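You operate a simulated robot arm through the tools that you are given. There is no shell and no other tool. Be economical: measure what you need, move in short steps, check, and stop when the job is done.

You are at the controls of a simulated robot arm. One attempt, no reset.

Task
Set the dimmers: House 50%, Aisle 30%, Desk 70%, Booth 60%.
Fine: use the dials; the Full buttons stay off; the vent lever stays.

It is judged by the outcome, as a careful person would: the job done as asked, and still so three seconds after it is handed in. It fails if anything else is knocked over, pushed out of place, dropped, spilled or broken.

Robot
A 7-joint arm with a two-finger parallel gripper on a trunk, on a base that drives. Base frame: it is fixed to the floor where the robot stands at the start and does not move with it; the origin is under the middle of the robot, x ahead of it, y to its left, z up. Readings come in cm, degrees, newtons and seconds.
With the tool pointing down near the work surface it reaches from about 10 to 66 cm from the robot's upright axis, wherever it stands. Its first joint turns from -143.0 to 143.0 degrees. Places, roughly: aisle dial [40, -10, 140]; aisle dimmer plate [40, -10, 150]; aisle full button [40, -10, 140]; booth dial [60, 10, 140]; booth dimmer plate [70, 10, 150]; booth full button [70, 10, 140]; desk dial [60, 0, 140]; desk dimmer plate [60, 0, 150]; desk full button [60, 0, 140]; house dial [50, 0, 140]; house dimmer plate [50, -10, 150]; house full button [50, 0, 140]; vent lever [90, 30, 170]. Payload 3 kg.
The tool frame sits at the grasp point between the pads (the TCP): z along the fingers, y along the line on which they close. The tips reach 3 cm beyond it. Largest opening 9.4 cm; finger width 2.8, thickness 1; the body of the gripper, 5 by 9.6 cm, starts 5.5 cm behind the TCP.
Orientation is that of the tool frame in the base frame, as a unit quaternion [x, y, z, w]. With the fingers straight down and closing along the base's y, the tool's x points along the base's -x, its y along +y and its z along -z.

Tools
- The arm moves only by the tool drive_tool. Its argument "targets" is a list of rows, each an object of numbers (a shift or turn left out is 0, a gripper value left out holds the last): "dx", "dy", "dz": the shift along the base's x, y, z in cm; "rx", "ry", "rz": the turn, a rotation vector about the base's x, y, z in degrees. In form: [{"dx": .., "dy": .., "dz": .., "rx": .., "ry": .., "rz": ..}, ...]. A call has 1 to 20 rows; each row shifts and turns the commanded pose from where the row before left it. "fingers" is the finger opening in cm, from 0 to 9.4, set as the call begins (left out, the last holds). A row lasts 0.2 s, in which the tool goes at most 5 cm and 8.6 degrees; a call with a longer step from one row to the next is refused whole, and so is a gripper value outside its range. Where a pose cannot be reached the arm comes as near as it can. A force on the tool above 60 N (or 10 N above the force at the start of the call, whichever is more), or a blocked arm, ends the call early, and 0.2 s more pass. Each finger travels about 4.5 cm/s and halts on what it meets, pressing with about 37 N; the grip force reading is that of the motor and also rises with nothing between the fingers. The clock runs only during rows and for 0.2 s after the last one: add rows that do not move to give the fingers time. The reply holds the time, the measured pose of the TCP, the force on the tool along the base axes, the opening and the grip force, in the units named above and with some noise, with the torque about the TCP (base axes, N m) and any sound that the robot's microphone picked up.
- Cameras (640 x 400 px; columns grow to the right, rows downward): "scene" is now at [6, 12.71, 190.11]; the picture's right is [-0.21, -0.98, 0.00], its down [-0.53, 0.11, -0.84] and it looks along [0.82, -0.17, -0.54] (base axes); focal length 294 px, centre (320, 200). "wrist" rides on the gripper at [7.6, 1.4, -10.2] in the tool frame; the picture's right is [-0.18, 0.98, 0.00], its down [-0.75, -0.14, -0.64] and it looks along [-0.63, -0.12, 0.77] (tool axes); focal length 243 px, centre (320, 200). There is no depth. A picture from a camera that has moved, and an enlarged one, comes with that camera's place and axes in the base frame and with its lens.
- capture(camera): a new picture of that camera. It takes no simulated time.
- slide_trunk(by): slides the trunk up (or, below 0, down) by that many cm; the arm and the scene camera ride with it, the base frame stays. It gives what a move gives, with no picture.
- base_move(legs): drives the robot by 1 to 6 legs, each [ahead, left, turn to the left] in cm, cm and degrees, along the robot's own axes; the way and the turn of a leg run together, so that a leg with both is an arc; at most 150 cm and 180 degrees a leg. The arm and the cameras ride along, it lands a little off, and it stops where it bumps. It gives what a move gives.
- head_to(pan, tilt): turns the head with the scene camera to pan (to the left, within 143 degrees either way) and tilt (down, from -29 to 69), counted from straight ahead of the robot. It gives what a move gives.
- zoom(camera, box): a new picture of the part [left, top, right, bottom] of that camera's present view, enlarged. It takes no simulated time.
- sign_off(): hands the job in; it is judged then, once.

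Work in short steps. Places have to be worked out from the pictures, the camera data and where the tool is seen: move nearer, look again, correct. Check each grasp and each placing, and mend what went wrong. You have 120 turns and 78 pictures in all, those below and enlarged ones among them. Open the gripper and draw the arm clear of the work before you hand the job in, unless the task says otherwise; then end with one line.

The tools are called after "Call:" as name(argument=value, ...) on one line, values as JSON. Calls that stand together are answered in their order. drive_tool: Moves the arm, as the interface text tells. Its arguments: {"type":"object","properties":{"targets":{"type":"array","items":{"type":"object","properties":{"dx":{"type":"number"},"dy":{"type":"number"},"dz":{"type":"number"},"rx":{"type":"number"},"ry":{"type":"number"},"rz":{"type":"number"}}}},"fingers":{"type":"number"}},"required":["targets"]} The other tools are called the same way: slide_trunk (by) slides the trunk up or down; base_move (legs) drives the base; head_to (pan, tilt) turns the head that bears the scene camera; capture (camera) takes a picture; zoom (camera, box) takes an enlarged picture of a part of a camera's view; sign_off () hands the job in.

At the start:

```text
clock: 0.0
ee_pos: [43.62, 20.55, 155.67]
tool_rot: [0.0, 1.0, 0.0, -0.001]
contact_force: [-0.6, 0.2, 0.8]
wrist_torque: [-0.01, -0.02, 0.0]
width: 9.39
gripper_force: 0.0
trunk travel left (down, up): [-32.5, 6.5]
robot x, y, heading: [-0.26, -0.36, -0.0]
head pan, tilt: [-11.9, 32.7]
```

scene: 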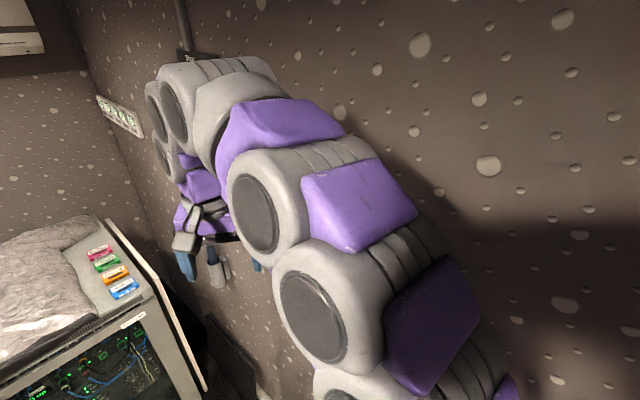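
wrist: 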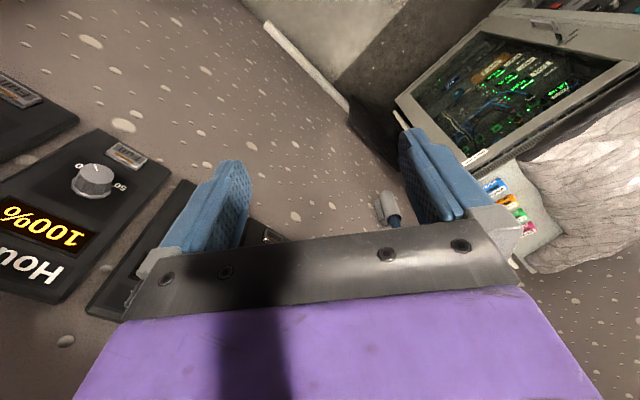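

I'll look closer at the house plate from the wrist camera and see how the wall runs.

Call:
zoom(camera="wrist", box=[0, 60, 300, 330])

Call:
zoom(camera="scene", box=[60, 0, 300, 300])

```text
1.48 times, centred on (150, 195) of wrist
camera zoom: at [35.94, 22.13, 165.93], right [0.18, 0.98, 0.0], down [0.75, -0.14, 0.64], along [0.63, -0.12, -0.77], focal length 359 px, centre (572, 207)
```

zoom: 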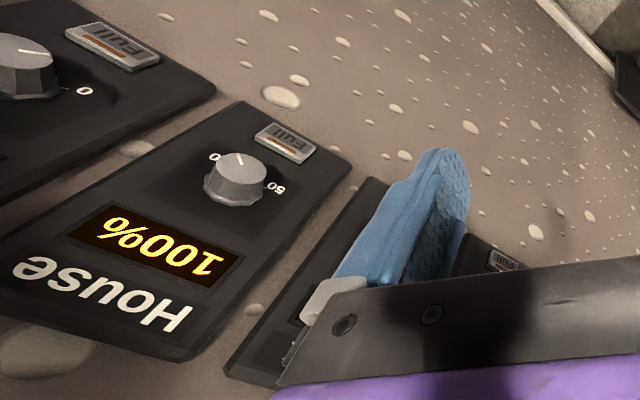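

```text
1.33 times, centred on (180, 150) of scene
camera zoom: at [6.0, 12.71, 190.11], right [-0.21, -0.98, 0.0], down [-0.53, 0.11, -0.84], along [0.82, -0.17, -0.54], focal length 392 px, centre (507, 267)
```

zoom: 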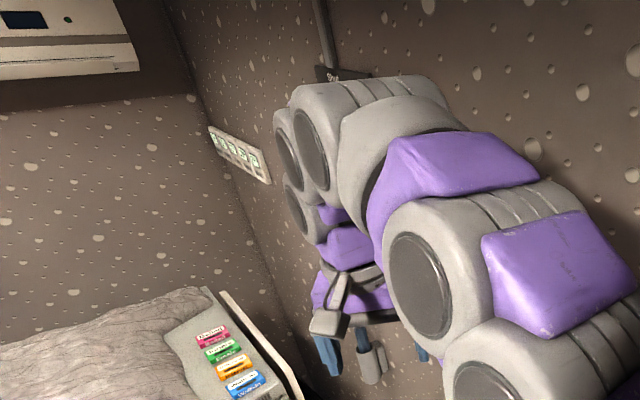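

The wall runs about 30° to my x axis on the right; I'll swing the tool to point horizontally at the wall (about [0.53,-0.85,0]), staying well off it.

Call:
drive_tool(targets=[{"rx": -6.95, "ry": -4.34, "dy": 0.5}, {"rx": -6.95, "ry": -4.34, "dy": 0.5}, {"rx": -6.95, "ry": -4.34, "dy": 0.5}, {"rx": -6.95, "ry": -4.34, "dy": 0.5}, {"rx": -6.95, "ry": -4.34}, {"rx": -6.95, "ry": -4.34}, {"rx": -6.95, "ry": -4.34}, {"rx": -6.95, "ry": -4.34}, {"rx": -6.95, "ry": -4.34}, {"rx": -6.95, "ry": -4.34}, {"rx": -6.95, "ry": -4.34}, {}])

Call:
capture(camera="wrist")

Call:
capture(camera="scene")

```text
clock: 2.6
ee_pos: [43.54, 22.61, 155.75]
tool_rot: [0.0, 0.706, -0.6, 0.376]
contact_force: [0.7, 0.3, -1.8]
wrist_torque: [-0.01, -0.01, 0.04]
width: 9.39
gripper_force: 0.0
trunk travel left (down, up): [-32.5, 6.5]
robot x, y, heading: [-0.03, 0.19, 0.2]
head pan, tilt: [-11.9, 32.7]
```

```text
73 pictures are left
camera wrist: at [33.2, 28.26, 150.45], right [0.57, 0.36, -0.74], down [0.14, 0.85, 0.52], along [0.81, -0.4, 0.44], focal length 243 px, centre (320, 200)
```

wrist: 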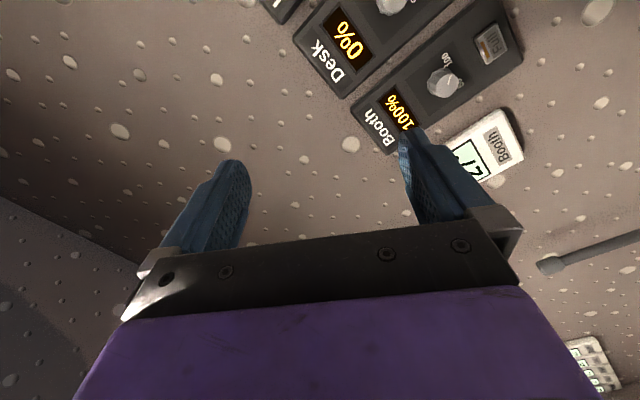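

```text
72 pictures are left
camera scene: at [5.88, 13.0, 190.1], right [-0.21, -0.98, 0.0], down [-0.53, 0.11, -0.84], along [0.82, -0.17, -0.54], focal length 294 px, centre (320, 200)
```

scene: 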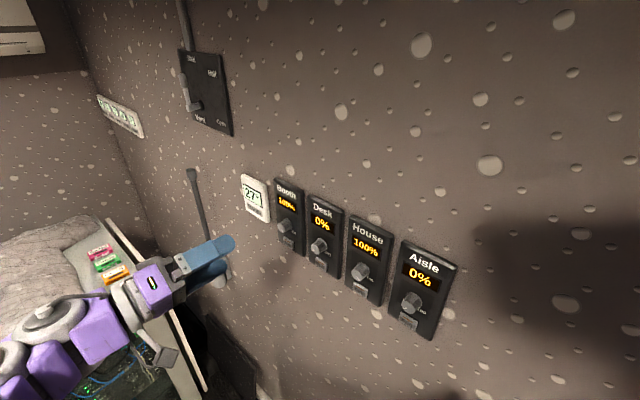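

Now the scene camera has a clear view of the panel; zooming for details.

Call:
zoom(camera="scene", box=[230, 160, 470, 350])

```text
2.11 times, centred on (350, 255) of scene
camera zoom: at [5.88, 13.0, 190.1], right [-0.21, -0.98, 0.0], down [-0.53, 0.11, -0.84], along [0.82, -0.17, -0.54], focal length 619 px, centre (257, 84)
```

zoom: 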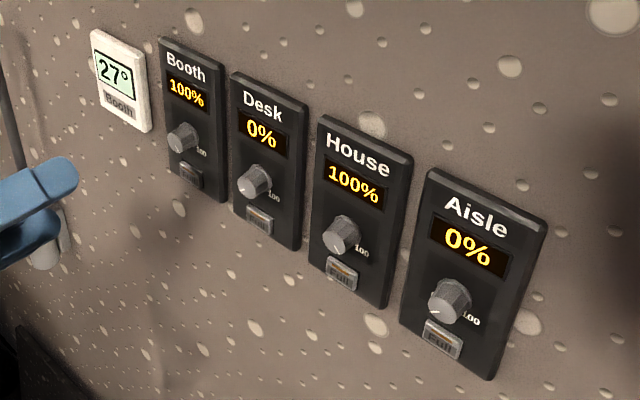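

House dial triangulates to about [46.1,-3.6,145.1], with the wall direction about (0.81,0.59) and the inward normal (0.59,-0.81). I'll square the tool to the wall with fingers closing horizontally, and stand off 13 cm from House.

Call:
drive_tool(targets=[{"rx": 4.26, "ry": -5.87, "rz": 0.5, "dx": -0.6, "dy": -1.9, "dz": -1.3}, {"rx": 4.26, "ry": -5.87, "rz": 0.5, "dx": -0.6, "dy": -1.9, "dz": -1.3}, {"rx": 4.26, "ry": -5.87, "rz": 0.5, "dx": -0.6, "dy": -1.9, "dz": -1.3}, {"rx": 4.26, "ry": -5.87, "rz": 0.5, "dx": -0.6, "dy": -1.9, "dz": -1.3}, {"rx": 4.26, "ry": -5.87, "rz": 0.5, "dx": -0.6, "dy": -1.9, "dz": -1.3}, {"rx": 4.26, "ry": -5.87, "rz": 0.5, "dx": -0.6, "dy": -1.9, "dz": -1.3}, {"rx": 4.26, "ry": -5.87, "rz": 0.5, "dx": -0.6, "dy": -1.9, "dz": -1.3}, {"rx": 4.26, "ry": -5.87, "rz": 0.5, "dx": -0.6, "dy": -1.9, "dz": -1.3}, {}])

Call:
capture(camera="wrist")

Call:
capture(camera="scene")

```text
clock: 3.4
ee_pos: [44.94, 8.45, 150.75]
tool_rot: [0.176, 0.696, -0.564, 0.409]
contact_force: [-0.4, 0.1, -0.2]
wrist_torque: [0.02, -0.01, 0.04]
width: 9.41
gripper_force: 0.0
trunk travel left (down, up): [-32.5, 6.5]
robot x, y, heading: [-0.23, 0.09, 0.2]
head pan, tilt: [-11.9, 32.7]
stopped in row 3: the arm was blocked; the commanded pose is now the measured one
```

```text
70 pictures are left
camera wrist: at [37.59, 16.87, 144.37], right [0.81, 0.33, -0.49], down [0.12, 0.72, 0.69], along [0.58, -0.61, 0.54], focal length 243 px, centre (320, 200)
```

wrist: 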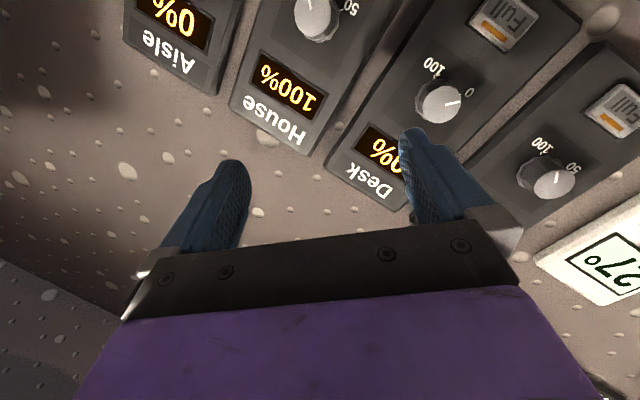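

```text
69 pictures are left
camera scene: at [6.04, 12.48, 190.12], right [-0.21, -0.98, 0.0], down [-0.53, 0.11, -0.84], along [0.82, -0.17, -0.54], focal length 294 px, centre (320, 200)
```

scene: 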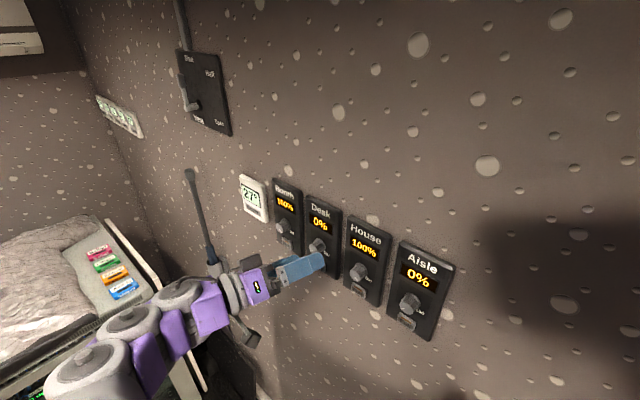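

The arm stopped as blocked and moved more than commanded; I'll look at where the elbow is relative to the surroundings.

Call:
head_to(pan=30, tilt=45)

Call:
capture(camera="scene")

```text
clock: 4.5
ee_pos: [44.92, 8.45, 151.07]
tool_rot: [0.179, 0.692, -0.566, 0.41]
contact_force: [-0.1, 0.0, 0.6]
wrist_torque: [-0.02, -0.02, -0.01]
width: 9.4
gripper_force: 0.0
trunk travel left (down, up): [-32.5, 6.5]
robot x, y, heading: [0.23, -0.03, -0.1]
head pan, tilt: [30.0, 45.0]
```

```text
68 pictures are left
camera scene: at [4.24, 18.77, 188.25], right [0.5, -0.87, 0.0], down [-0.61, -0.35, -0.71], along [0.61, 0.35, -0.71], focal length 294 px, centre (320, 200)
```

scene: 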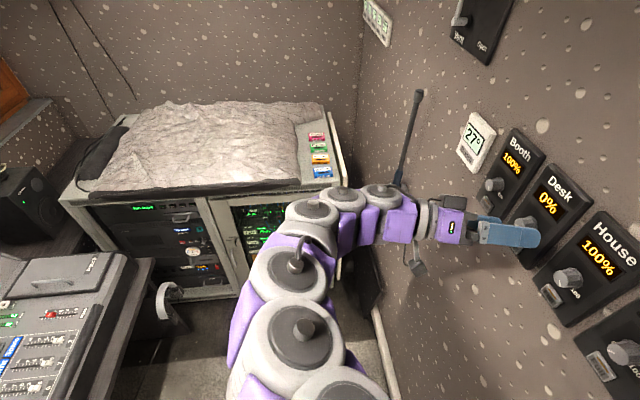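

The stop looks like a joint limit from standing only ~30 cm from the wall. I'll back the base away, but first check the floor on the left.

Call:
head_to(pan=95, tilt=50)

Call:
capture(camera="scene")

```text
clock: 5.8
ee_pos: [44.95, 8.68, 151.13]
tool_rot: [0.179, 0.692, -0.566, 0.41]
contact_force: [0.1, -0.7, 1.0]
wrist_torque: [0.0, -0.01, 0.01]
width: 9.4
gripper_force: 0.0
trunk travel left (down, up): [-32.5, 6.5]
robot x, y, heading: [0.28, -0.2, 0.2]
head pan, tilt: [95.0, 50.0]
```

```text
67 pictures are left
camera scene: at [-3.48, 22.36, 187.56], right [1.0, 0.09, 0.0], down [0.07, -0.76, -0.64], along [-0.06, 0.64, -0.77], focal length 294 px, centre (320, 200)
```

scene: 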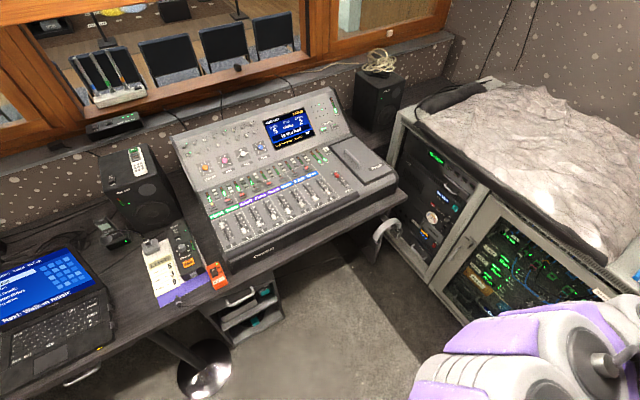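

There's a clear ~1 m corridor between the wall and the desk. I'll drive left/ahead to about (14,50), 62 cm from the panel wall, keeping heading for now.

Call:
base_move(legs=[[14, 50, 0]])

```text
clock: 8.9
ee_pos: [58.78, 57.34, 151.17]
tool_rot: [0.182, 0.696, -0.562, 0.408]
contact_force: [-1.9, 1.3, 0.3]
wrist_torque: [0.07, 0.04, 0.08]
width: 9.42
gripper_force: 0.0
trunk travel left (down, up): [-32.5, 6.5]
robot x, y, heading: [13.81, 49.82, 0.2]
head pan, tilt: [95.0, 50.0]
```

Clear. Now turn to face the wall (heading about -54°); the tool should stay ~14+ cm off the wall.

Call:
base_move(legs=[[0, 0, -54]])

Call:
head_to(pan=0, tilt=40)

Call:
capture(camera="scene")

```text
clock: 11.7
ee_pos: [46.56, 18.21, 151.12]
tool_rot: [-0.483, -0.53, 0.69, -0.101]
contact_force: [0.6, 0.5, 0.2]
wrist_torque: [0.01, -0.04, -0.02]
width: 9.39
gripper_force: 0.1
trunk travel left (down, up): [-32.5, 6.5]
robot x, y, heading: [13.79, 50.15, -54.8]
head pan, tilt: [95.0, 50.0]
```

```text
clock: 13.4
ee_pos: [46.19, 18.01, 151.15]
tool_rot: [-0.484, -0.53, 0.69, -0.098]
contact_force: [0.0, 0.1, 0.4]
wrist_torque: [0.03, -0.01, 0.0]
width: 9.38
gripper_force: 0.0
trunk travel left (down, up): [-32.5, 6.5]
robot x, y, heading: [14.28, 50.28, -54.7]
head pan, tilt: [0.0, 40.0]
```

```text
66 pictures are left
camera scene: at [28.91, 53.9, 188.99], right [-0.82, -0.58, 0.0], down [-0.37, 0.53, -0.77], along [0.44, -0.63, -0.64], focal length 294 px, centre (320, 200)
```

scene: 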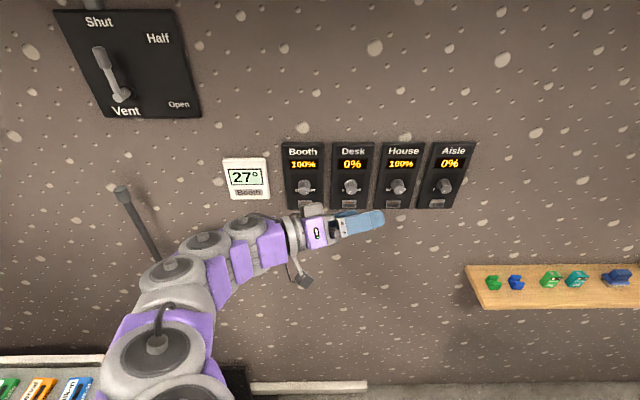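

Good straight-on view. I'll swing the tool +70° about vertical to face the wall, retreating a few cm.

Call:
drive_tool(targets=[{"rz": 7.8, "dx": -0.5, "dy": 0.7}, {"rz": 7.8, "dx": -0.5, "dy": 0.7}, {"rz": 7.8, "dx": -0.5, "dy": 0.7}, {"rz": 7.8, "dx": -0.5, "dy": 0.7}, {"rz": 7.8, "dx": -0.5, "dy": 0.7}, {"rz": 7.8, "dx": -0.5, "dy": 0.7}, {"rz": 7.8, "dx": -0.5, "dy": 0.7}, {"rz": 7.8}, {"rz": 7.8}, {}])

Call:
capture(camera="scene")

```text
clock: 14.0
ee_pos: [36.29, 11.31, 149.71]
tool_rot: [-0.498, -0.521, 0.69, -0.06]
contact_force: [0.1, 0.5, -0.3]
wrist_torque: [-0.02, 0.04, 0.02]
width: 9.43
gripper_force: 0.1
trunk travel left (down, up): [-32.5, 6.5]
robot x, y, heading: [13.62, 50.43, -54.7]
head pan, tilt: [0.0, 40.0]
stopped in row 2: the arm was blocked; the commanded pose is now the measured one
```

```text
65 pictures are left
camera scene: at [28.64, 53.57, 189.02], right [-0.82, -0.58, 0.0], down [-0.37, 0.53, -0.76], along [0.44, -0.63, -0.64], focal length 294 px, centre (320, 200)
```

scene: 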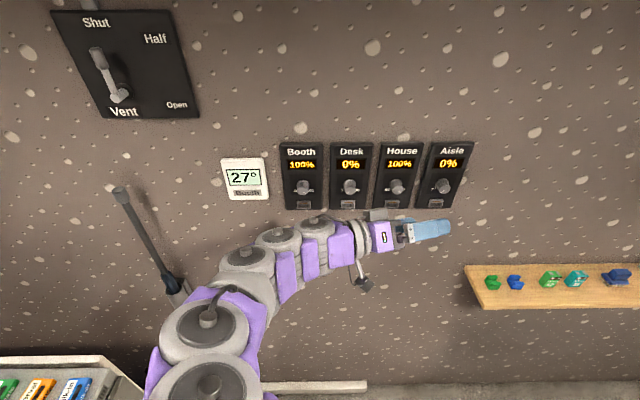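

The arm is drifting near a joint limit. I'll translate it back to the earlier comfortable spot (front-left of the robot) and undo the roll, checking whether it tracks.

Call:
drive_tool(targets=[{"dx": 2.5, "dy": 2.1, "dz": 0.7, "rx": 1.4, "ry": 1.75}, {"dx": 2.5, "dy": 2.1, "dz": 0.7, "rx": 1.4, "ry": 1.75}, {"dx": 2.5, "dy": 2.1, "dz": 0.7, "rx": 1.4, "ry": 1.75}, {"dx": 2.5, "dy": 2.1, "dz": 0.7, "rx": 1.4, "ry": 1.75}, {"dx": 2.5, "dy": 2.1, "dz": 0.7, "rx": 1.4, "ry": 1.75}, {"dx": 2.5, "dy": 2.1, "dz": 0.7, "rx": 1.4, "ry": 1.75}, {"dx": 2.5, "dy": 2.1, "dz": 0.7, "rx": 1.4, "ry": 1.75}, {"dx": 2.5, "dy": 2.1, "dz": 0.7, "rx": 1.4, "ry": 1.75}, {}, {}])

Call:
capture(camera="scene")

```text
clock: 16.2
ee_pos: [53.73, 25.96, 155.18]
tool_rot: [-0.427, -0.579, 0.694, 0.025]
contact_force: [0.1, 0.2, -0.2]
wrist_torque: [-0.02, -0.02, -0.01]
width: 9.38
gripper_force: 0.2
out of reach, approached as far as the arm can: row 7, 8
trunk travel left (down, up): [-32.5, 6.5]
robot x, y, heading: [13.82, 50.38, -54.9]
head pan, tilt: [0.0, 40.0]
```

```text
64 pictures are left
camera scene: at [29.07, 53.99, 188.98], right [-0.82, -0.58, 0.0], down [-0.37, 0.53, -0.77], along [0.44, -0.63, -0.64], focal length 294 px, centre (320, 200)
```

scene: 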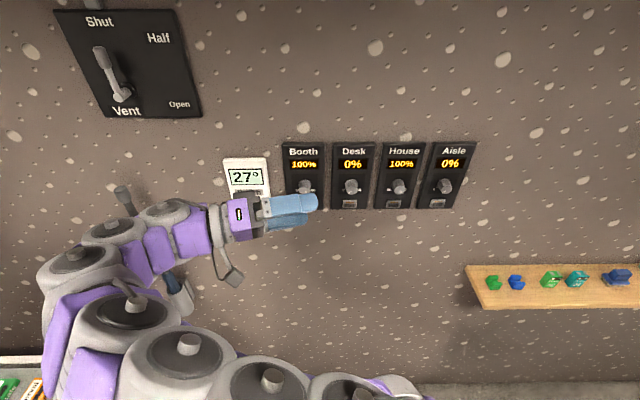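

The wrist is fully straightened in this pose. I'll go back to tool-down (the known good start posture) and pitch up straight toward the wall from there.

Call:
drive_tool(targets=[{"rx": 6.26, "ry": -4.97}, {"rx": 6.26, "ry": -4.97}, {"rx": 6.26, "ry": -4.97}, {"rx": 6.26, "ry": -4.97}, {"rx": 6.26, "ry": -4.97}, {"rx": 6.26, "ry": -4.97}, {"rx": 6.26, "ry": -4.97}, {"rx": 6.26, "ry": -4.97}, {"rx": 6.26, "ry": -4.97}, {"rx": 6.26, "ry": -4.97}, {"rx": 6.26, "ry": -4.97}, {"rz": 6}, {"rz": 6}, {"rz": 6}, {}])

Call:
capture(camera="scene")

```text
clock: 19.4
ee_pos: [53.72, 26.12, 154.8]
tool_rot: [0.461, 0.887, 0.001, -0.001]
contact_force: [-0.7, 1.0, -0.5]
wrist_torque: [0.06, 0.01, 0.01]
width: 9.4
gripper_force: 0.0
trunk travel left (down, up): [-32.5, 6.5]
robot x, y, heading: [13.85, 50.57, -55.1]
head pan, tilt: [0.0, 40.0]
```

```text
63 pictures are left
camera scene: at [29.0, 53.93, 188.99], right [-0.82, -0.58, 0.0], down [-0.37, 0.53, -0.77], along [0.44, -0.63, -0.64], focal length 294 px, centre (320, 200)
```

scene: 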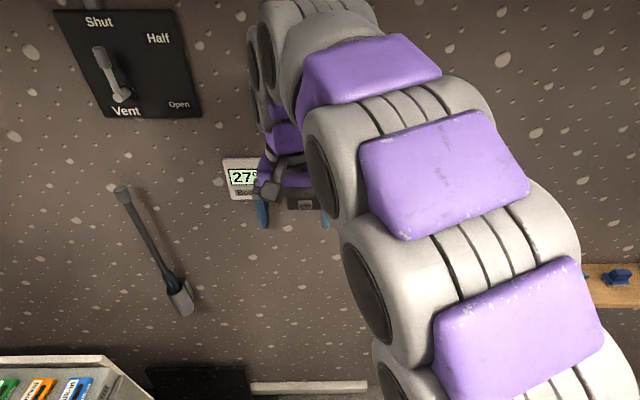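

Back in the clean posture. Now pitch the fingers up toward the wall (90° about the wall-parallel axis).

Call:
drive_tool(targets=[{"rx": -6.62, "ry": -4.81}, {"rx": -6.62, "ry": -4.81}, {"rx": -6.62, "ry": -4.81}, {"rx": -6.62, "ry": -4.81}, {"rx": -6.62, "ry": -4.81}, {"rx": -6.62, "ry": -4.81}, {"rx": -6.62, "ry": -4.81}, {"rx": -6.62, "ry": -4.81}, {"rx": -6.62, "ry": -4.81}, {"rx": -6.62, "ry": -4.81}, {"rx": -6.62, "ry": -4.81}, {}])

Call:
capture(camera="scene")

```text
clock: 21.0
ee_pos: [55.24, 29.96, 153.48]
tool_rot: [0.439, 0.798, -0.059, 0.408]
contact_force: [0.8, -0.1, 1.0]
wrist_torque: [0.01, -0.01, 0.02]
width: 9.4
gripper_force: 0.0
trunk travel left (down, up): [-32.5, 6.5]
robot x, y, heading: [13.93, 50.34, -54.7]
head pan, tilt: [0.0, 40.0]
stopped in row 8: the arm was blocked; the commanded pose is now the measured one
```

```text
62 pictures are left
camera scene: at [28.45, 54.21, 189.03], right [-0.82, -0.58, 0.0], down [-0.37, 0.52, -0.77], along [0.44, -0.63, -0.64], focal length 294 px, centre (320, 200)
```

scene: 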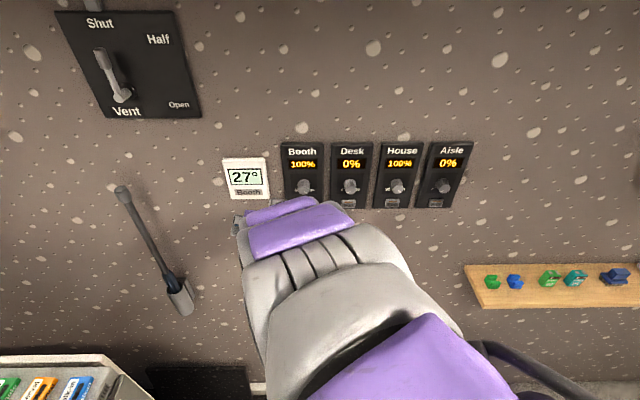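

Got about halfway before the wrist cramped; I'll extend forward ~9 cm while continuing the pitch.

Call:
drive_tool(targets=[{"dx": 1, "dy": -1.4}, {"dx": 1, "dy": -1.4}, {"dx": 1, "dy": -1.4}, {"dx": 1, "dy": -1.4}, {"rx": -3.3, "ry": -2.4, "dx": 0.5, "dy": -0.7}, {"rx": -3.3, "ry": -2.4, "dx": 0.5, "dy": -0.7}, {"rx": -3.3, "ry": -2.4}, {"rx": -3.3, "ry": -2.4}, {"rx": -3.3, "ry": -2.4}, {"rx": -3.3, "ry": -2.4}, {}])

```text
clock: 23.4
ee_pos: [60.96, 23.55, 152.74]
tool_rot: [0.384, 0.718, -0.107, 0.571]
contact_force: [-0.1, 0.8, 0.2]
wrist_torque: [-0.03, -0.02, -0.02]
width: 9.38
gripper_force: 0.2
trunk travel left (down, up): [-32.5, 6.5]
robot x, y, heading: [14.07, 50.48, -55.1]
head pan, tilt: [0.0, 40.0]
```

Tracking well now. Continue: finish pitching ~19°, yaw -15° to the wall normal, drop slightly toward dial height.

Call:
drive_tool(targets=[{"rx": -2.6, "ry": -1.88, "rz": -2.2, "dx": -0.5, "dy": -0.4, "dz": -0.7}, {"rx": -2.6, "ry": -1.88, "rz": -2.2, "dx": -0.5, "dy": -0.4, "dz": -0.7}, {"rx": -2.6, "ry": -1.88, "rz": -2.2, "dx": -0.5, "dy": -0.4, "dz": -0.7}, {"rx": -2.6, "ry": -1.88, "rz": -2.2, "dx": -0.5, "dy": -0.4, "dz": -0.7}, {"rx": -2.6, "ry": -1.88, "rz": -2.2, "dx": -0.5, "dy": -0.4, "dz": -0.7}, {"rx": -2.6, "ry": -1.88, "rz": -2.2, "dx": -0.5, "dy": -0.4, "dz": -0.7}, {"rz": -2.2}, {}])

Call:
capture(camera="wrist")

Call:
capture(camera="scene")

```text
clock: 25.2
ee_pos: [58.79, 20.51, 152.99]
tool_rot: [0.406, 0.651, -0.188, 0.613]
contact_force: [-0.3, -0.2, -0.4]
wrist_torque: [-0.03, -0.01, -0.01]
width: 9.35
gripper_force: 0.0
out of reach, approached as far as the arm can: row 3, 4, 5, 6
trunk travel left (down, up): [-32.5, 6.5]
robot x, y, heading: [14.08, 50.55, -55.1]
head pan, tilt: [0.0, 40.0]
```

```text
61 pictures are left
camera wrist: at [53.85, 31.26, 147.92], right [0.73, 0.53, 0.42], down [-0.58, 0.17, 0.8], along [0.35, -0.83, 0.43], focal length 243 px, centre (320, 200)
```

wrist: 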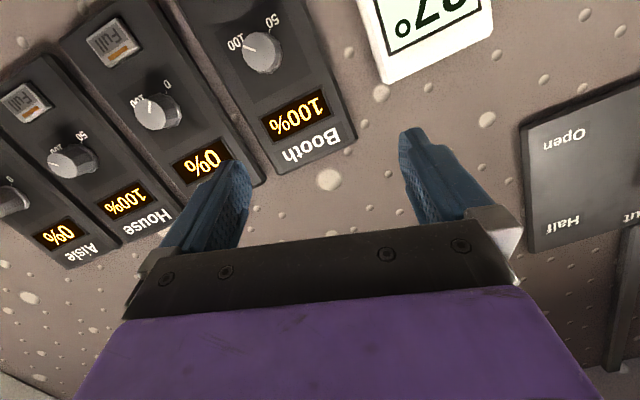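

```text
60 pictures are left
camera scene: at [28.98, 53.93, 189.0], right [-0.82, -0.58, 0.0], down [-0.37, 0.53, -0.77], along [0.44, -0.63, -0.64], focal length 294 px, centre (320, 200)
```

scene: 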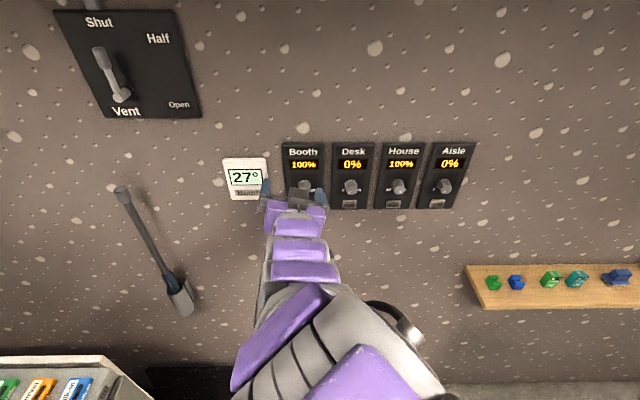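

Wrist pitch is nearly at its limit with the shoulder this high. I'll lower the trunk 12 cm (tool still ~9 cm clear of the wall) and then raise the tool back with the arm.

Call:
slide_trunk(by=-12)

Call:
drive_tool(targets=[{"dz": 1.0, "rx": -1.2, "ry": -0.87, "rz": -0.6}, {"dz": 1.0, "rx": -1.2, "ry": -0.87, "rz": -0.6}, {"dz": 1.0, "rx": -1.2, "ry": -0.87, "rz": -0.6}, {"dz": 1.0, "rx": -1.2, "ry": -0.87, "rz": -0.6}, {"dz": 0.5, "rx": -1.2, "ry": -0.87, "rz": -0.6}, {"rx": -1.2, "ry": -0.87, "rz": -0.6}, {"rx": -1.2, "ry": -0.87, "rz": -0.6}, {"rz": -0.6}, {}])

```text
clock: 26.7
ee_pos: [58.74, 20.34, 140.73]
tool_rot: [0.405, 0.653, -0.191, 0.611]
contact_force: [-0.7, -1.0, -0.9]
wrist_torque: [0.02, 0.04, 0.0]
width: 9.39
gripper_force: 0.1
trunk travel left (down, up): [-20.5, 18.5]
robot x, y, heading: [14.05, 50.2, -54.8]
head pan, tilt: [0.0, 40.0]
```

```text
clock: 28.2
ee_pos: [58.7, 20.17, 141.3]
tool_rot: [0.465, 0.605, -0.165, 0.625]
contact_force: [-0.3, 0.0, -0.1]
wrist_torque: [-0.02, -0.02, 0.02]
width: 9.4
gripper_force: 0.2
trunk travel left (down, up): [-20.5, 18.5]
robot x, y, heading: [14.24, 50.04, -54.7]
head pan, tilt: [0.0, 40.0]
stopped in row 7: the arm was blocked; the commanded pose is now the measured one
```

Height didn't rise; let me see the arm's configuration.

Call:
head_to(pan=0, tilt=60)

Call:
capture(camera="scene")

```text
clock: 29.0
ee_pos: [58.75, 20.25, 141.45]
tool_rot: [0.464, 0.604, -0.165, 0.626]
contact_force: [0.3, 0.1, 0.3]
wrist_torque: [-0.02, -0.01, 0.0]
width: 9.4
gripper_force: 0.2
trunk travel left (down, up): [-20.5, 18.5]
robot x, y, heading: [13.96, 49.97, -55.0]
head pan, tilt: [0.0, 60.0]
```

```text
59 pictures are left
camera scene: at [27.92, 55.44, 174.33], right [-0.82, -0.58, 0.0], down [-0.5, 0.71, -0.5], along [0.29, -0.41, -0.87], focal length 294 px, centre (320, 200)
```

scene: 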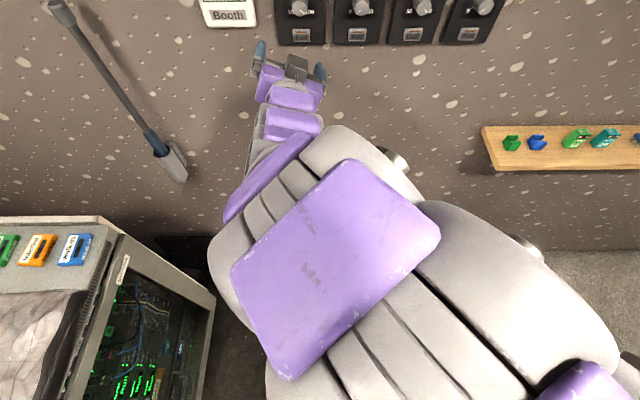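

The elbow is up high and the forearm slopes down. I'll drop the trunk further while raising the tool by pure translation, so the forearm levels out.

Call:
drive_tool(targets=[{"dz": 1.0}, {"dz": 1.0}, {"dz": 1.0}, {"dz": 1.0}, {"dz": 1.0}, {"dz": 1.0}, {"dz": 1.0}, {"dz": 1.0}, {}])

```text
clock: 30.7
ee_pos: [60.63, 20.07, 142.06]
tool_rot: [0.547, 0.612, -0.058, 0.568]
contact_force: [-0.3, -0.4, 0.4]
wrist_torque: [-0.01, 0.0, -0.03]
width: 9.4
gripper_force: 0.0
trunk travel left (down, up): [-20.5, 18.5]
robot x, y, heading: [14.32, 50.4, -54.8]
head pan, tilt: [0.0, 60.0]
stopped in row 8: the arm was blocked; the commanded pose is now the measured one
```

The arm is cramped—wrist too close to the shoulder. I want to back the base away, so I check behind first.

Call:
head_to(pan=143, tilt=50)

Call:
capture(camera="scene")

```text
clock: 32.9
ee_pos: [60.37, 20.22, 142.34]
tool_rot: [0.547, 0.612, -0.058, 0.569]
contact_force: [-0.2, -0.7, -0.3]
wrist_torque: [-0.02, 0.0, 0.0]
width: 9.4
gripper_force: 0.0
trunk travel left (down, up): [-20.5, 18.5]
robot x, y, heading: [13.85, 49.77, -55.1]
head pan, tilt: [143.0, 50.0]
```

```text
58 pictures are left
camera scene: at [24.34, 68.6, 175.59], right [1.0, -0.03, 0.0], down [-0.03, -0.77, -0.64], along [0.02, 0.64, -0.77], focal length 294 px, centre (320, 200)
```

scene: 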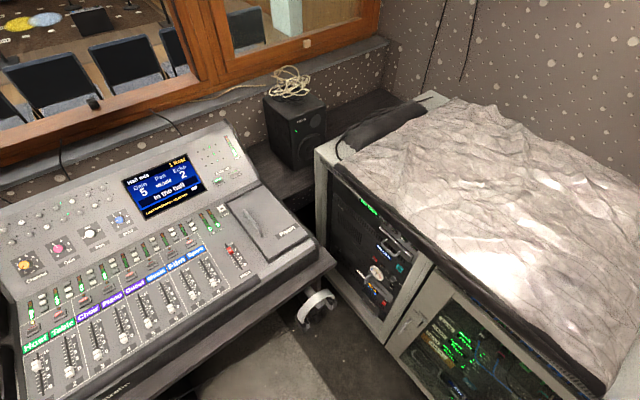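

About 39 cm from axis to desk edge. I'll back 7 cm and shift 10 cm right, then extend the arm toward the wall.

Call:
base_move(legs=[[-7, -10, 0]])

Call:
drive_tool(targets=[{"dx": 1.6, "dy": -0.4}, {"dx": 1.6, "dy": -0.4}, {"dx": 1.6, "dy": -0.4}, {"dx": 1.6, "dy": -0.4}, {"dx": 1.6, "dy": -0.4}, {"dx": 1.6, "dy": -0.4}, {"dx": 1.6, "dy": -0.4}, {"dx": 1.6, "dy": -0.4}, {"dz": 0.7}, {"dz": 0.7}, {}])

Call:
head_to(pan=0, tilt=40)

Call:
capture(camera="scene")

```text
clock: 34.2
ee_pos: [52.06, 22.69, 141.9]
tool_rot: [0.533, 0.622, -0.075, 0.569]
contact_force: [1.4, 3.4, 6.3]
wrist_torque: [0.3, 0.34, -0.2]
width: 9.37
gripper_force: 0.0
trunk travel left (down, up): [-20.5, 18.5]
robot x, y, heading: [2.67, 50.77, -54.6]
head pan, tilt: [143.0, 50.0]
```

```text
clock: 36.6
ee_pos: [63.21, 18.5, 143.69]
tool_rot: [0.534, 0.619, -0.07, 0.572]
contact_force: [-1.3, -1.3, 0.9]
wrist_torque: [0.06, -0.02, 0.08]
width: 9.4
gripper_force: 0.2
trunk travel left (down, up): [-20.5, 18.5]
robot x, y, heading: [2.87, 50.7, -54.8]
head pan, tilt: [143.0, 50.0]
```

```text
clock: 38.8
ee_pos: [60.56, 16.67, 144.09]
tool_rot: [0.539, 0.614, -0.061, 0.573]
contact_force: [0.6, -0.7, -0.1]
wrist_torque: [0.01, 0.0, 0.04]
width: 9.42
gripper_force: 0.0
trunk travel left (down, up): [-20.5, 18.5]
robot x, y, heading: [2.21, 50.92, -54.6]
head pan, tilt: [0.0, 40.0]
```

```text
57 pictures are left
camera scene: at [16.34, 53.53, 177.09], right [-0.82, -0.58, -0.01], down [-0.37, 0.53, -0.77], along [0.44, -0.62, -0.64], focal length 294 px, centre (320, 200)
```

scene: 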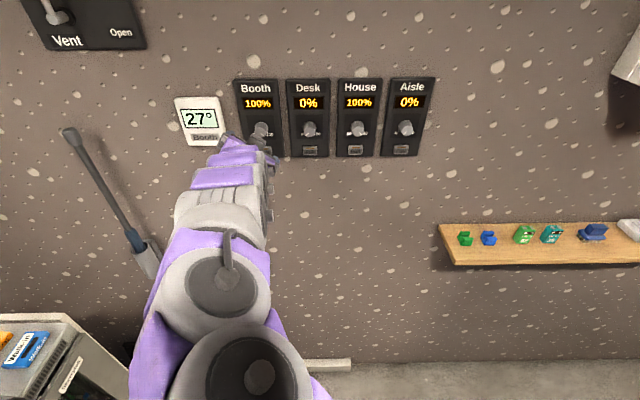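

Arm is much better extended, in front of Booth. Now square up the orientation (about 36° correction).

Call:
drive_tool(targets=[{"rx": -5.55, "ry": 2.27, "rz": -0.13}, {"rx": -5.55, "ry": 2.27, "rz": -0.13}, {"rx": -5.55, "ry": 2.27, "rz": -0.13}, {"rx": -5.55, "ry": 2.27, "rz": -0.13}, {"rx": -5.55, "ry": 2.27, "rz": -0.13}, {"rx": -5.55, "ry": 2.27, "rz": -0.13}, {}])

Call:
capture(camera="wrist")

```text
clock: 40.6
ee_pos: [60.07, 14.59, 142.41]
tool_rot: [0.389, 0.631, -0.288, 0.606]
contact_force: [0.0, -0.7, 0.0]
wrist_torque: [-0.04, -0.01, -0.02]
width: 9.41
gripper_force: 0.1
out of reach, approached as far as the arm can: row 5
trunk travel left (down, up): [-20.5, 18.5]
robot x, y, heading: [2.59, 50.12, -55.0]
head pan, tilt: [0.0, 40.0]
stopped in row 7: the arm was blocked; the commanded pose is now the measured one
```

```text
56 pictures are left
camera wrist: at [55.91, 25.1, 136.05], right [0.82, 0.5, 0.29], down [-0.49, 0.35, 0.79], along [0.29, -0.79, 0.54], focal length 243 px, centre (320, 200)
```

wrist: 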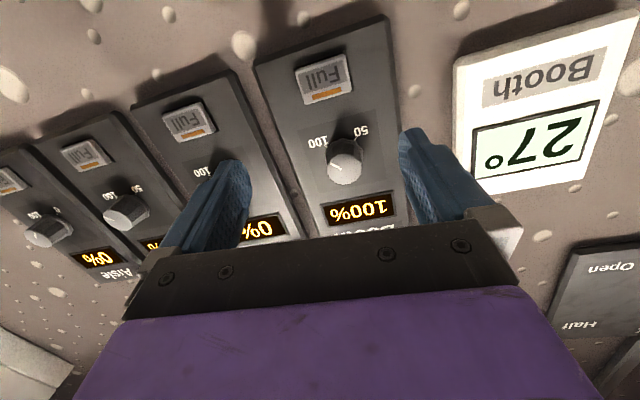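

Nearly square now (pitch 6° off). Zoom into the dials for scale marks and pointers.

Call:
zoom(camera="wrist", box=[240, 30, 430, 240])

Call:
zoom(camera="wrist", box=[0, 70, 240, 280])

Call:
zoom(camera="scene", box=[270, 70, 450, 170])

```text
1.90 times, centred on (335, 135) of wrist
camera zoom: at [55.91, 25.1, 136.05], right [0.82, 0.5, 0.29], down [-0.49, 0.35, 0.79], along [0.29, -0.79, 0.54], focal length 462 px, centre (291, 324)
```

zoom: 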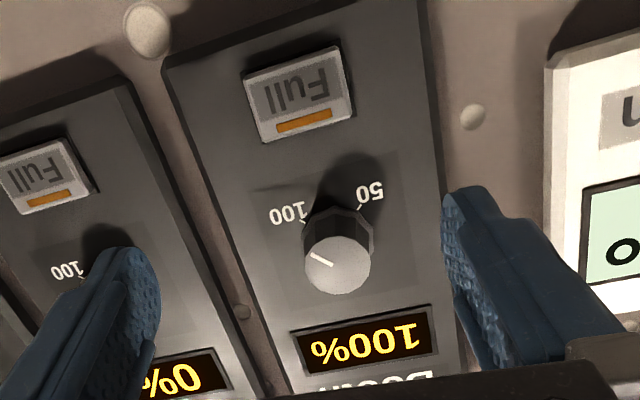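

```text
1.90 times, centred on (120, 175) of wrist
camera zoom: at [55.91, 25.1, 136.05], right [0.82, 0.5, 0.29], down [-0.49, 0.35, 0.79], along [0.29, -0.79, 0.54], focal length 462 px, centre (701, 248)
```

zoom: 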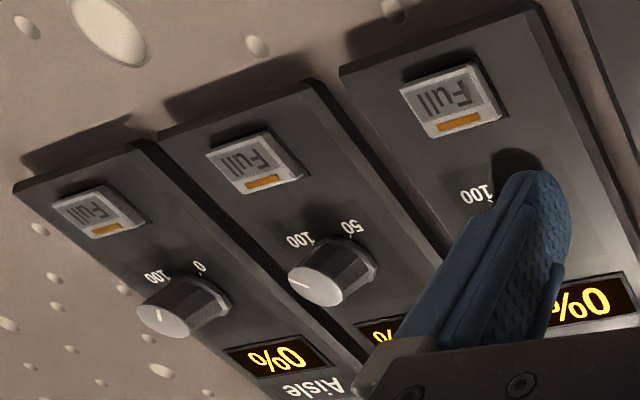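

```text
3.56 times, centred on (360, 120) of scene
camera zoom: at [17.36, 54.16, 177.0], right [-0.82, -0.58, 0.0], down [-0.37, 0.53, -0.76], along [0.44, -0.63, -0.64], focal length 1046 px, centre (178, 484)
```

zoom: 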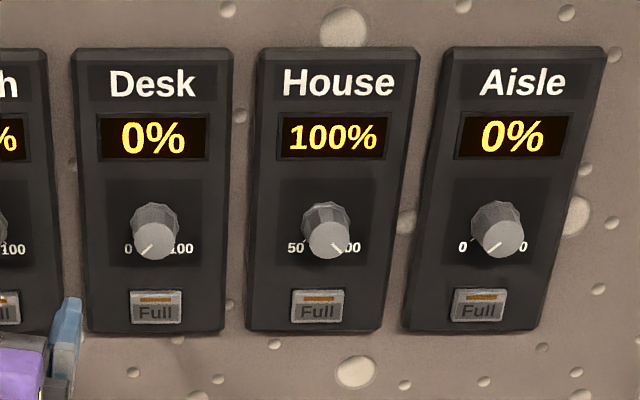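

Scales: Desk and Aisle run 0 (lower left) → 100 (lower right); House and Booth run 50 (lower left) → 100 (lower right), pointers now at 100. So House/Booth turn counter-clockwise, Aisle/Desk clockwise. Test how far the wrist can roll in free space (clockwise first).

Call:
drive_tool(targets=[{"dx": -0.5, "dy": 0.7}, {"rx": 4.4, "ry": -6.1}, {"rx": 4.4, "ry": -6.1}, {"rx": 4.4, "ry": -6.1}, {"rx": 4.4, "ry": -6.1}, {"rx": 4.4, "ry": -6.1}, {"rx": 4.4, "ry": -6.1}, {"rx": 4.4, "ry": -6.1}, {"rx": 4.4, "ry": -6.1}, {}], fingers=6)

```text
clock: 42.8
ee_pos: [61.59, 15.26, 145.11]
tool_rot: [0.64, 0.379, 0.086, 0.662]
contact_force: [0.2, -0.7, 0.0]
wrist_torque: [0.03, -0.01, 0.0]
width: 5.95
gripper_force: 0.0
out of reach, approached as far as the arm can: row 4, 5, 6, 7, 8, 9
trunk travel left (down, up): [-20.5, 18.5]
robot x, y, heading: [2.71, 50.44, -55.0]
head pan, tilt: [0.0, 40.0]
```

Roll works (≈60° clockwise). Booth knob face is at about [64.4, 9.9, 145], Ø≈2.8 cm. Align in front of it and trim the pitch.

Call:
drive_tool(targets=[{"dx": -0.2, "dy": -0.5, "rx": -1.2, "ry": -0.9}, {"dx": -0.2, "dy": -0.5, "rx": -1.2, "ry": -0.9}, {"rx": -1.2, "ry": -0.9}, {}])

Call:
capture(camera="wrist")

```text
clock: 43.8
ee_pos: [62.98, 16.38, 148.27]
tool_rot: [0.619, 0.384, 0.1, 0.678]
contact_force: [0.1, 0.1, 0.1]
wrist_torque: [-0.02, 0.01, 0.0]
width: 6.01
gripper_force: 0.0
out of reach, approached as far as the arm can: row 1, 2, 3
trunk travel left (down, up): [-20.5, 18.5]
robot x, y, heading: [2.83, 50.49, -54.9]
head pan, tilt: [0.0, 40.0]
```

```text
52 pictures are left
camera wrist: at [62.08, 29.15, 147.19], right [0.21, 0.1, 0.97], down [-0.98, 0.0, 0.21], along [0.02, -1.0, 0.1], focal length 243 px, centre (320, 200)
```

wrist: 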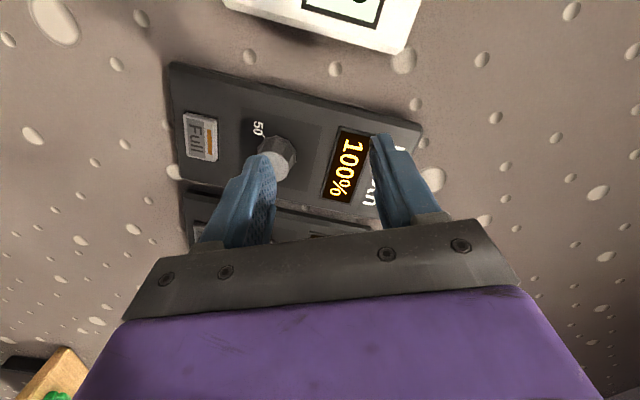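

Pitch and height trade off, so a lower trunk should free the wrist: lower 8 cm, then raise the tool to 145 aligned with Booth.

Call:
slide_trunk(by=-8)

Call:
drive_tool(targets=[{"dx": -0.6, "dy": -0.6, "dz": 1.6}, {"dx": -0.6, "dy": -0.6, "dz": 1.6}, {"dx": -0.6, "dy": -0.6, "dz": 1.6}, {}])

```text
clock: 45.0
ee_pos: [63.06, 16.4, 140.3]
tool_rot: [0.62, 0.383, 0.103, 0.677]
contact_force: [0.1, -0.3, 0.9]
wrist_torque: [0.0, 0.02, 0.04]
width: 6.0
gripper_force: 0.1
trunk travel left (down, up): [-12.5, 26.5]
robot x, y, heading: [2.54, 50.53, -54.8]
head pan, tilt: [0.0, 40.0]
```

```text
clock: 46.0
ee_pos: [61.26, 14.54, 145.01]
tool_rot: [0.62, 0.384, 0.102, 0.677]
contact_force: [-0.2, -0.3, 0.3]
wrist_torque: [0.01, -0.01, -0.02]
width: 6.01
gripper_force: 0.0
trunk travel left (down, up): [-12.5, 26.5]
robot x, y, heading: [2.66, 50.53, -54.8]
head pan, tilt: [0.0, 40.0]
```

Now it tracks exactly. Trim yaw/pitch and align precisely.

Call:
drive_tool(targets=[{"dx": 0, "dy": -0.15, "rx": -1.5, "ry": -1.1, "rz": -2.1}, {"dy": -0.15, "rx": -1.5, "ry": -1.1, "rz": -2.1}, {}])

Call:
capture(camera="wrist")

```text
clock: 46.8
ee_pos: [61.33, 14.23, 144.87]
tool_rot: [0.615, 0.35, 0.077, 0.703]
contact_force: [0.3, -0.1, -0.1]
wrist_torque: [0.04, 0.02, 0.01]
width: 6.02
gripper_force: 0.0
trunk travel left (down, up): [-12.5, 26.5]
robot x, y, heading: [2.69, 50.33, -54.7]
head pan, tilt: [0.0, 40.0]
```

```text
51 pictures are left
camera wrist: at [61.35, 26.99, 143.24], right [0.18, 0.13, 0.98], down [-0.98, 0.08, 0.17], along [-0.06, -0.99, 0.14], focal length 243 px, centre (320, 200)
```

wrist: 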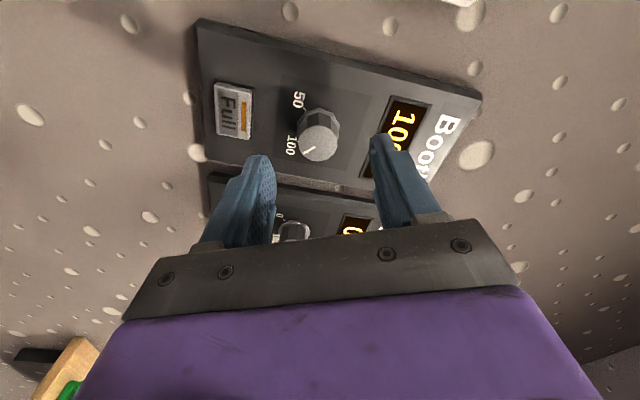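

The tool axis is now aligned with the Booth knob. Approach 3.4 cm along the normal.

Call:
drive_tool(targets=[{"dx": 0.5, "dy": -0.69}, {"dx": 0.5, "dy": -0.69}, {"dx": 0.5, "dy": -0.69}, {"dx": 0.5, "dy": -0.69}, {}])

Call:
capture(camera="wrist")

```text
clock: 48.0
ee_pos: [63.19, 11.33, 145.01]
tool_rot: [0.613, 0.35, 0.079, 0.704]
contact_force: [-0.1, 0.3, 0.3]
wrist_torque: [0.0, -0.02, 0.01]
width: 6.02
gripper_force: 0.0
trunk travel left (down, up): [-12.5, 26.5]
robot x, y, heading: [2.43, 50.27, -54.8]
head pan, tilt: [0.0, 40.0]
```

```text
50 pictures are left
camera wrist: at [63.29, 24.24, 143.36], right [0.18, 0.13, 0.98], down [-0.98, 0.08, 0.17], along [-0.05, -0.99, 0.14], focal length 243 px, centre (320, 200)
```

wrist: 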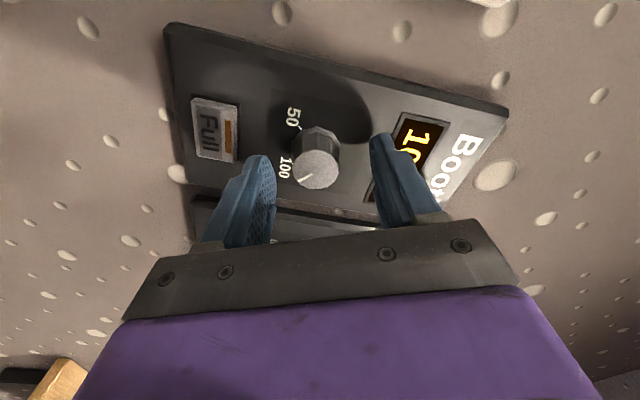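

Fingers straddle the knob with ~1 cm overlap and centred. Go 0.4 cm deeper and close.

Call:
drive_tool(targets=[{"dx": 0.24, "dy": -0.32}, {}])

Call:
drive_tool(targets=[{}, {}, {}, {}], fingers=1.5)

```text
clock: 48.6
ee_pos: [63.54, 11.1, 144.95]
tool_rot: [0.614, 0.35, 0.077, 0.703]
contact_force: [-0.3, -0.8, -0.2]
wrist_torque: [-0.03, 0.01, 0.0]
width: 6.03
gripper_force: 0.1
trunk travel left (down, up): [-12.5, 26.5]
robot x, y, heading: [2.48, 50.46, -54.9]
head pan, tilt: [0.0, 40.0]
```

```text
clock: 49.6
ee_pos: [63.47, 11.18, 144.95]
tool_rot: [0.614, 0.35, 0.077, 0.703]
contact_force: [-10.2, 5.8, -23.2]
wrist_torque: [0.54, 0.41, -0.21]
width: 2.85
gripper_force: 44.8
trunk travel left (down, up): [-12.5, 26.5]
robot x, y, heading: [2.75, 50.59, -54.5]
head pan, tilt: [0.0, 40.0]
```

Gripped at 2.85 cm. There's a ~23 N side load, so I shift slightly to relieve it, then turn counter-clockwise 40° as a test.

Call:
drive_tool(targets=[{"dx": -0.05, "dy": -0.03, "dz": -0.15}, {"rx": -4.7, "ry": 6.47}, {"rx": -4.7, "ry": 6.47}, {"rx": -4.7, "ry": 6.47}, {"rx": -4.7, "ry": 6.47}, {"rx": -4.7, "ry": 6.47}, {}])

Call:
capture(camera="wrist")

Call:
zoom(camera="scene", box=[170, 60, 450, 220])

```text
clock: 51.2
ee_pos: [63.52, 11.11, 144.98]
tool_rot: [0.457, 0.54, -0.167, 0.687]
contact_force: [5.5, -11.5, 10.5]
wrist_torque: [-0.28, -0.21, -0.06]
width: 2.86
gripper_force: 44.7
trunk travel left (down, up): [-12.5, 26.5]
robot x, y, heading: [2.31, 50.7, -54.8]
head pan, tilt: [0.0, 40.0]
```

```text
49 pictures are left
camera wrist: at [61.17, 22.2, 138.73], right [0.64, 0.47, 0.6], down [-0.75, 0.24, 0.61], along [0.14, -0.85, 0.51], focal length 243 px, centre (320, 200)
```

wrist: 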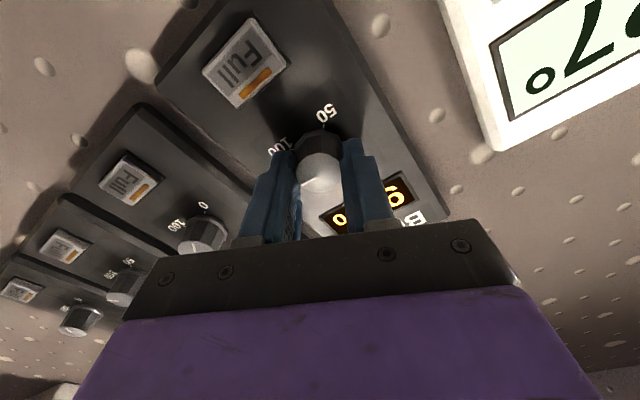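

```text
2.29 times, centred on (310, 140) of scene
camera zoom: at [17.5, 54.0, 169.01], right [-0.82, -0.58, 0.0], down [-0.37, 0.53, -0.76], along [0.44, -0.62, -0.65], focal length 672 px, centre (343, 337)
```

zoom: 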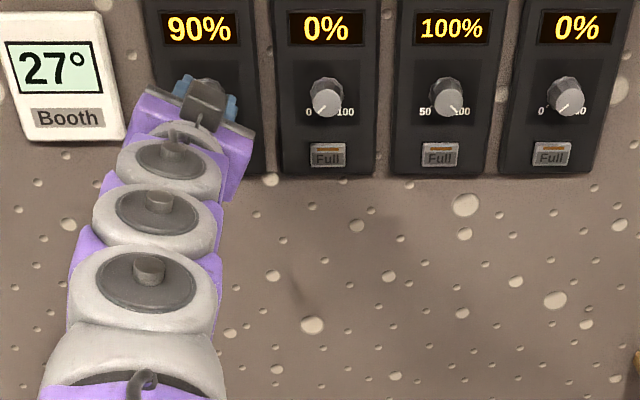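

Booth reads 90% after 40° and the grip holds. Continue another 64° counter-clockwise.

Call:
drive_tool(targets=[{"rx": -4.7, "ry": 6.47}, {"rx": -4.7, "ry": 6.47}, {"rx": -4.7, "ry": 6.47}, {"rx": -4.7, "ry": 6.47}, {"rx": -4.7, "ry": 6.47}, {"rx": -4.7, "ry": 6.47}, {"rx": -4.7, "ry": 6.47}, {"rx": -4.7, "ry": 6.47}, {}])

Call:
zoom(camera="scene", box=[170, 60, 450, 220])

```text
clock: 53.2
ee_pos: [63.44, 11.22, 144.94]
tool_rot: [0.1, 0.701, -0.504, 0.495]
contact_force: [8.1, -2.7, 14.4]
wrist_torque: [-0.2, -0.11, 0.02]
width: 2.86
gripper_force: 45.2
trunk travel left (down, up): [-12.5, 26.5]
robot x, y, heading: [2.72, 50.16, -54.8]
head pan, tilt: [0.0, 40.0]
```

```text
2.29 times, centred on (310, 140) of scene
camera zoom: at [17.65, 54.48, 168.98], right [-0.82, -0.58, 0.0], down [-0.37, 0.52, -0.77], along [0.44, -0.63, -0.64], focal length 672 px, centre (343, 337)
```

zoom: 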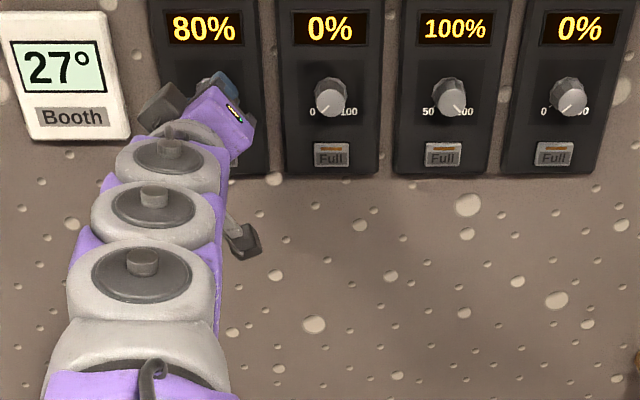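

80% now; so about 5.4° per %. Continue 48° more while the wrist allows.

Call:
drive_tool(targets=[{"rx": -4.7, "ry": 6.47}, {"rx": -4.7, "ry": 6.47}, {"rx": -4.7, "ry": 6.47}, {"rx": -4.7, "ry": 6.47}, {"rx": -4.7, "ry": 6.47}, {"rx": -4.7, "ry": 6.47}, {}])

Call:
zoom(camera="scene", box=[170, 60, 450, 220])

```text
clock: 54.8
ee_pos: [63.48, 11.1, 144.81]
tool_rot: [-0.191, 0.682, -0.662, 0.245]
contact_force: [4.3, 1.4, 4.5]
wrist_torque: [-0.15, -0.12, -0.14]
width: 2.81
gripper_force: 44.8
trunk travel left (down, up): [-12.5, 26.5]
robot x, y, heading: [2.51, 50.78, -54.8]
head pan, tilt: [0.0, 40.0]
```

```text
2.29 times, centred on (310, 140) of scene
camera zoom: at [17.72, 54.51, 168.96], right [-0.82, -0.58, 0.0], down [-0.37, 0.52, -0.77], along [0.44, -0.63, -0.64], focal length 672 px, centre (343, 337)
```

zoom: 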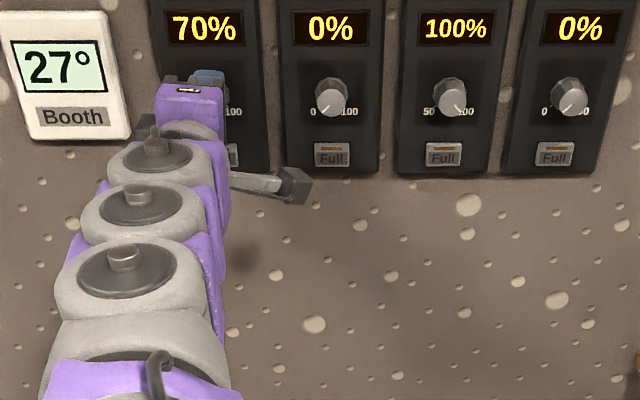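

70%. Keep going; need ~64° more for 60% (216° total).

Call:
drive_tool(targets=[{"rx": -4.7, "ry": 6.47}, {"rx": -4.7, "ry": 6.47}, {"rx": -4.7, "ry": 6.47}, {"rx": -4.7, "ry": 6.47}, {}])

```text
clock: 56.0
ee_pos: [63.46, 11.15, 144.8]
tool_rot: [0.373, -0.603, 0.703, -0.053]
contact_force: [-2.0, 6.2, -7.1]
wrist_torque: [0.07, 0.07, -0.06]
width: 2.83
gripper_force: 45.0
trunk travel left (down, up): [-12.5, 26.5]
robot x, y, heading: [2.4, 50.36, -54.7]
head pan, tilt: [0.0, 40.0]
```

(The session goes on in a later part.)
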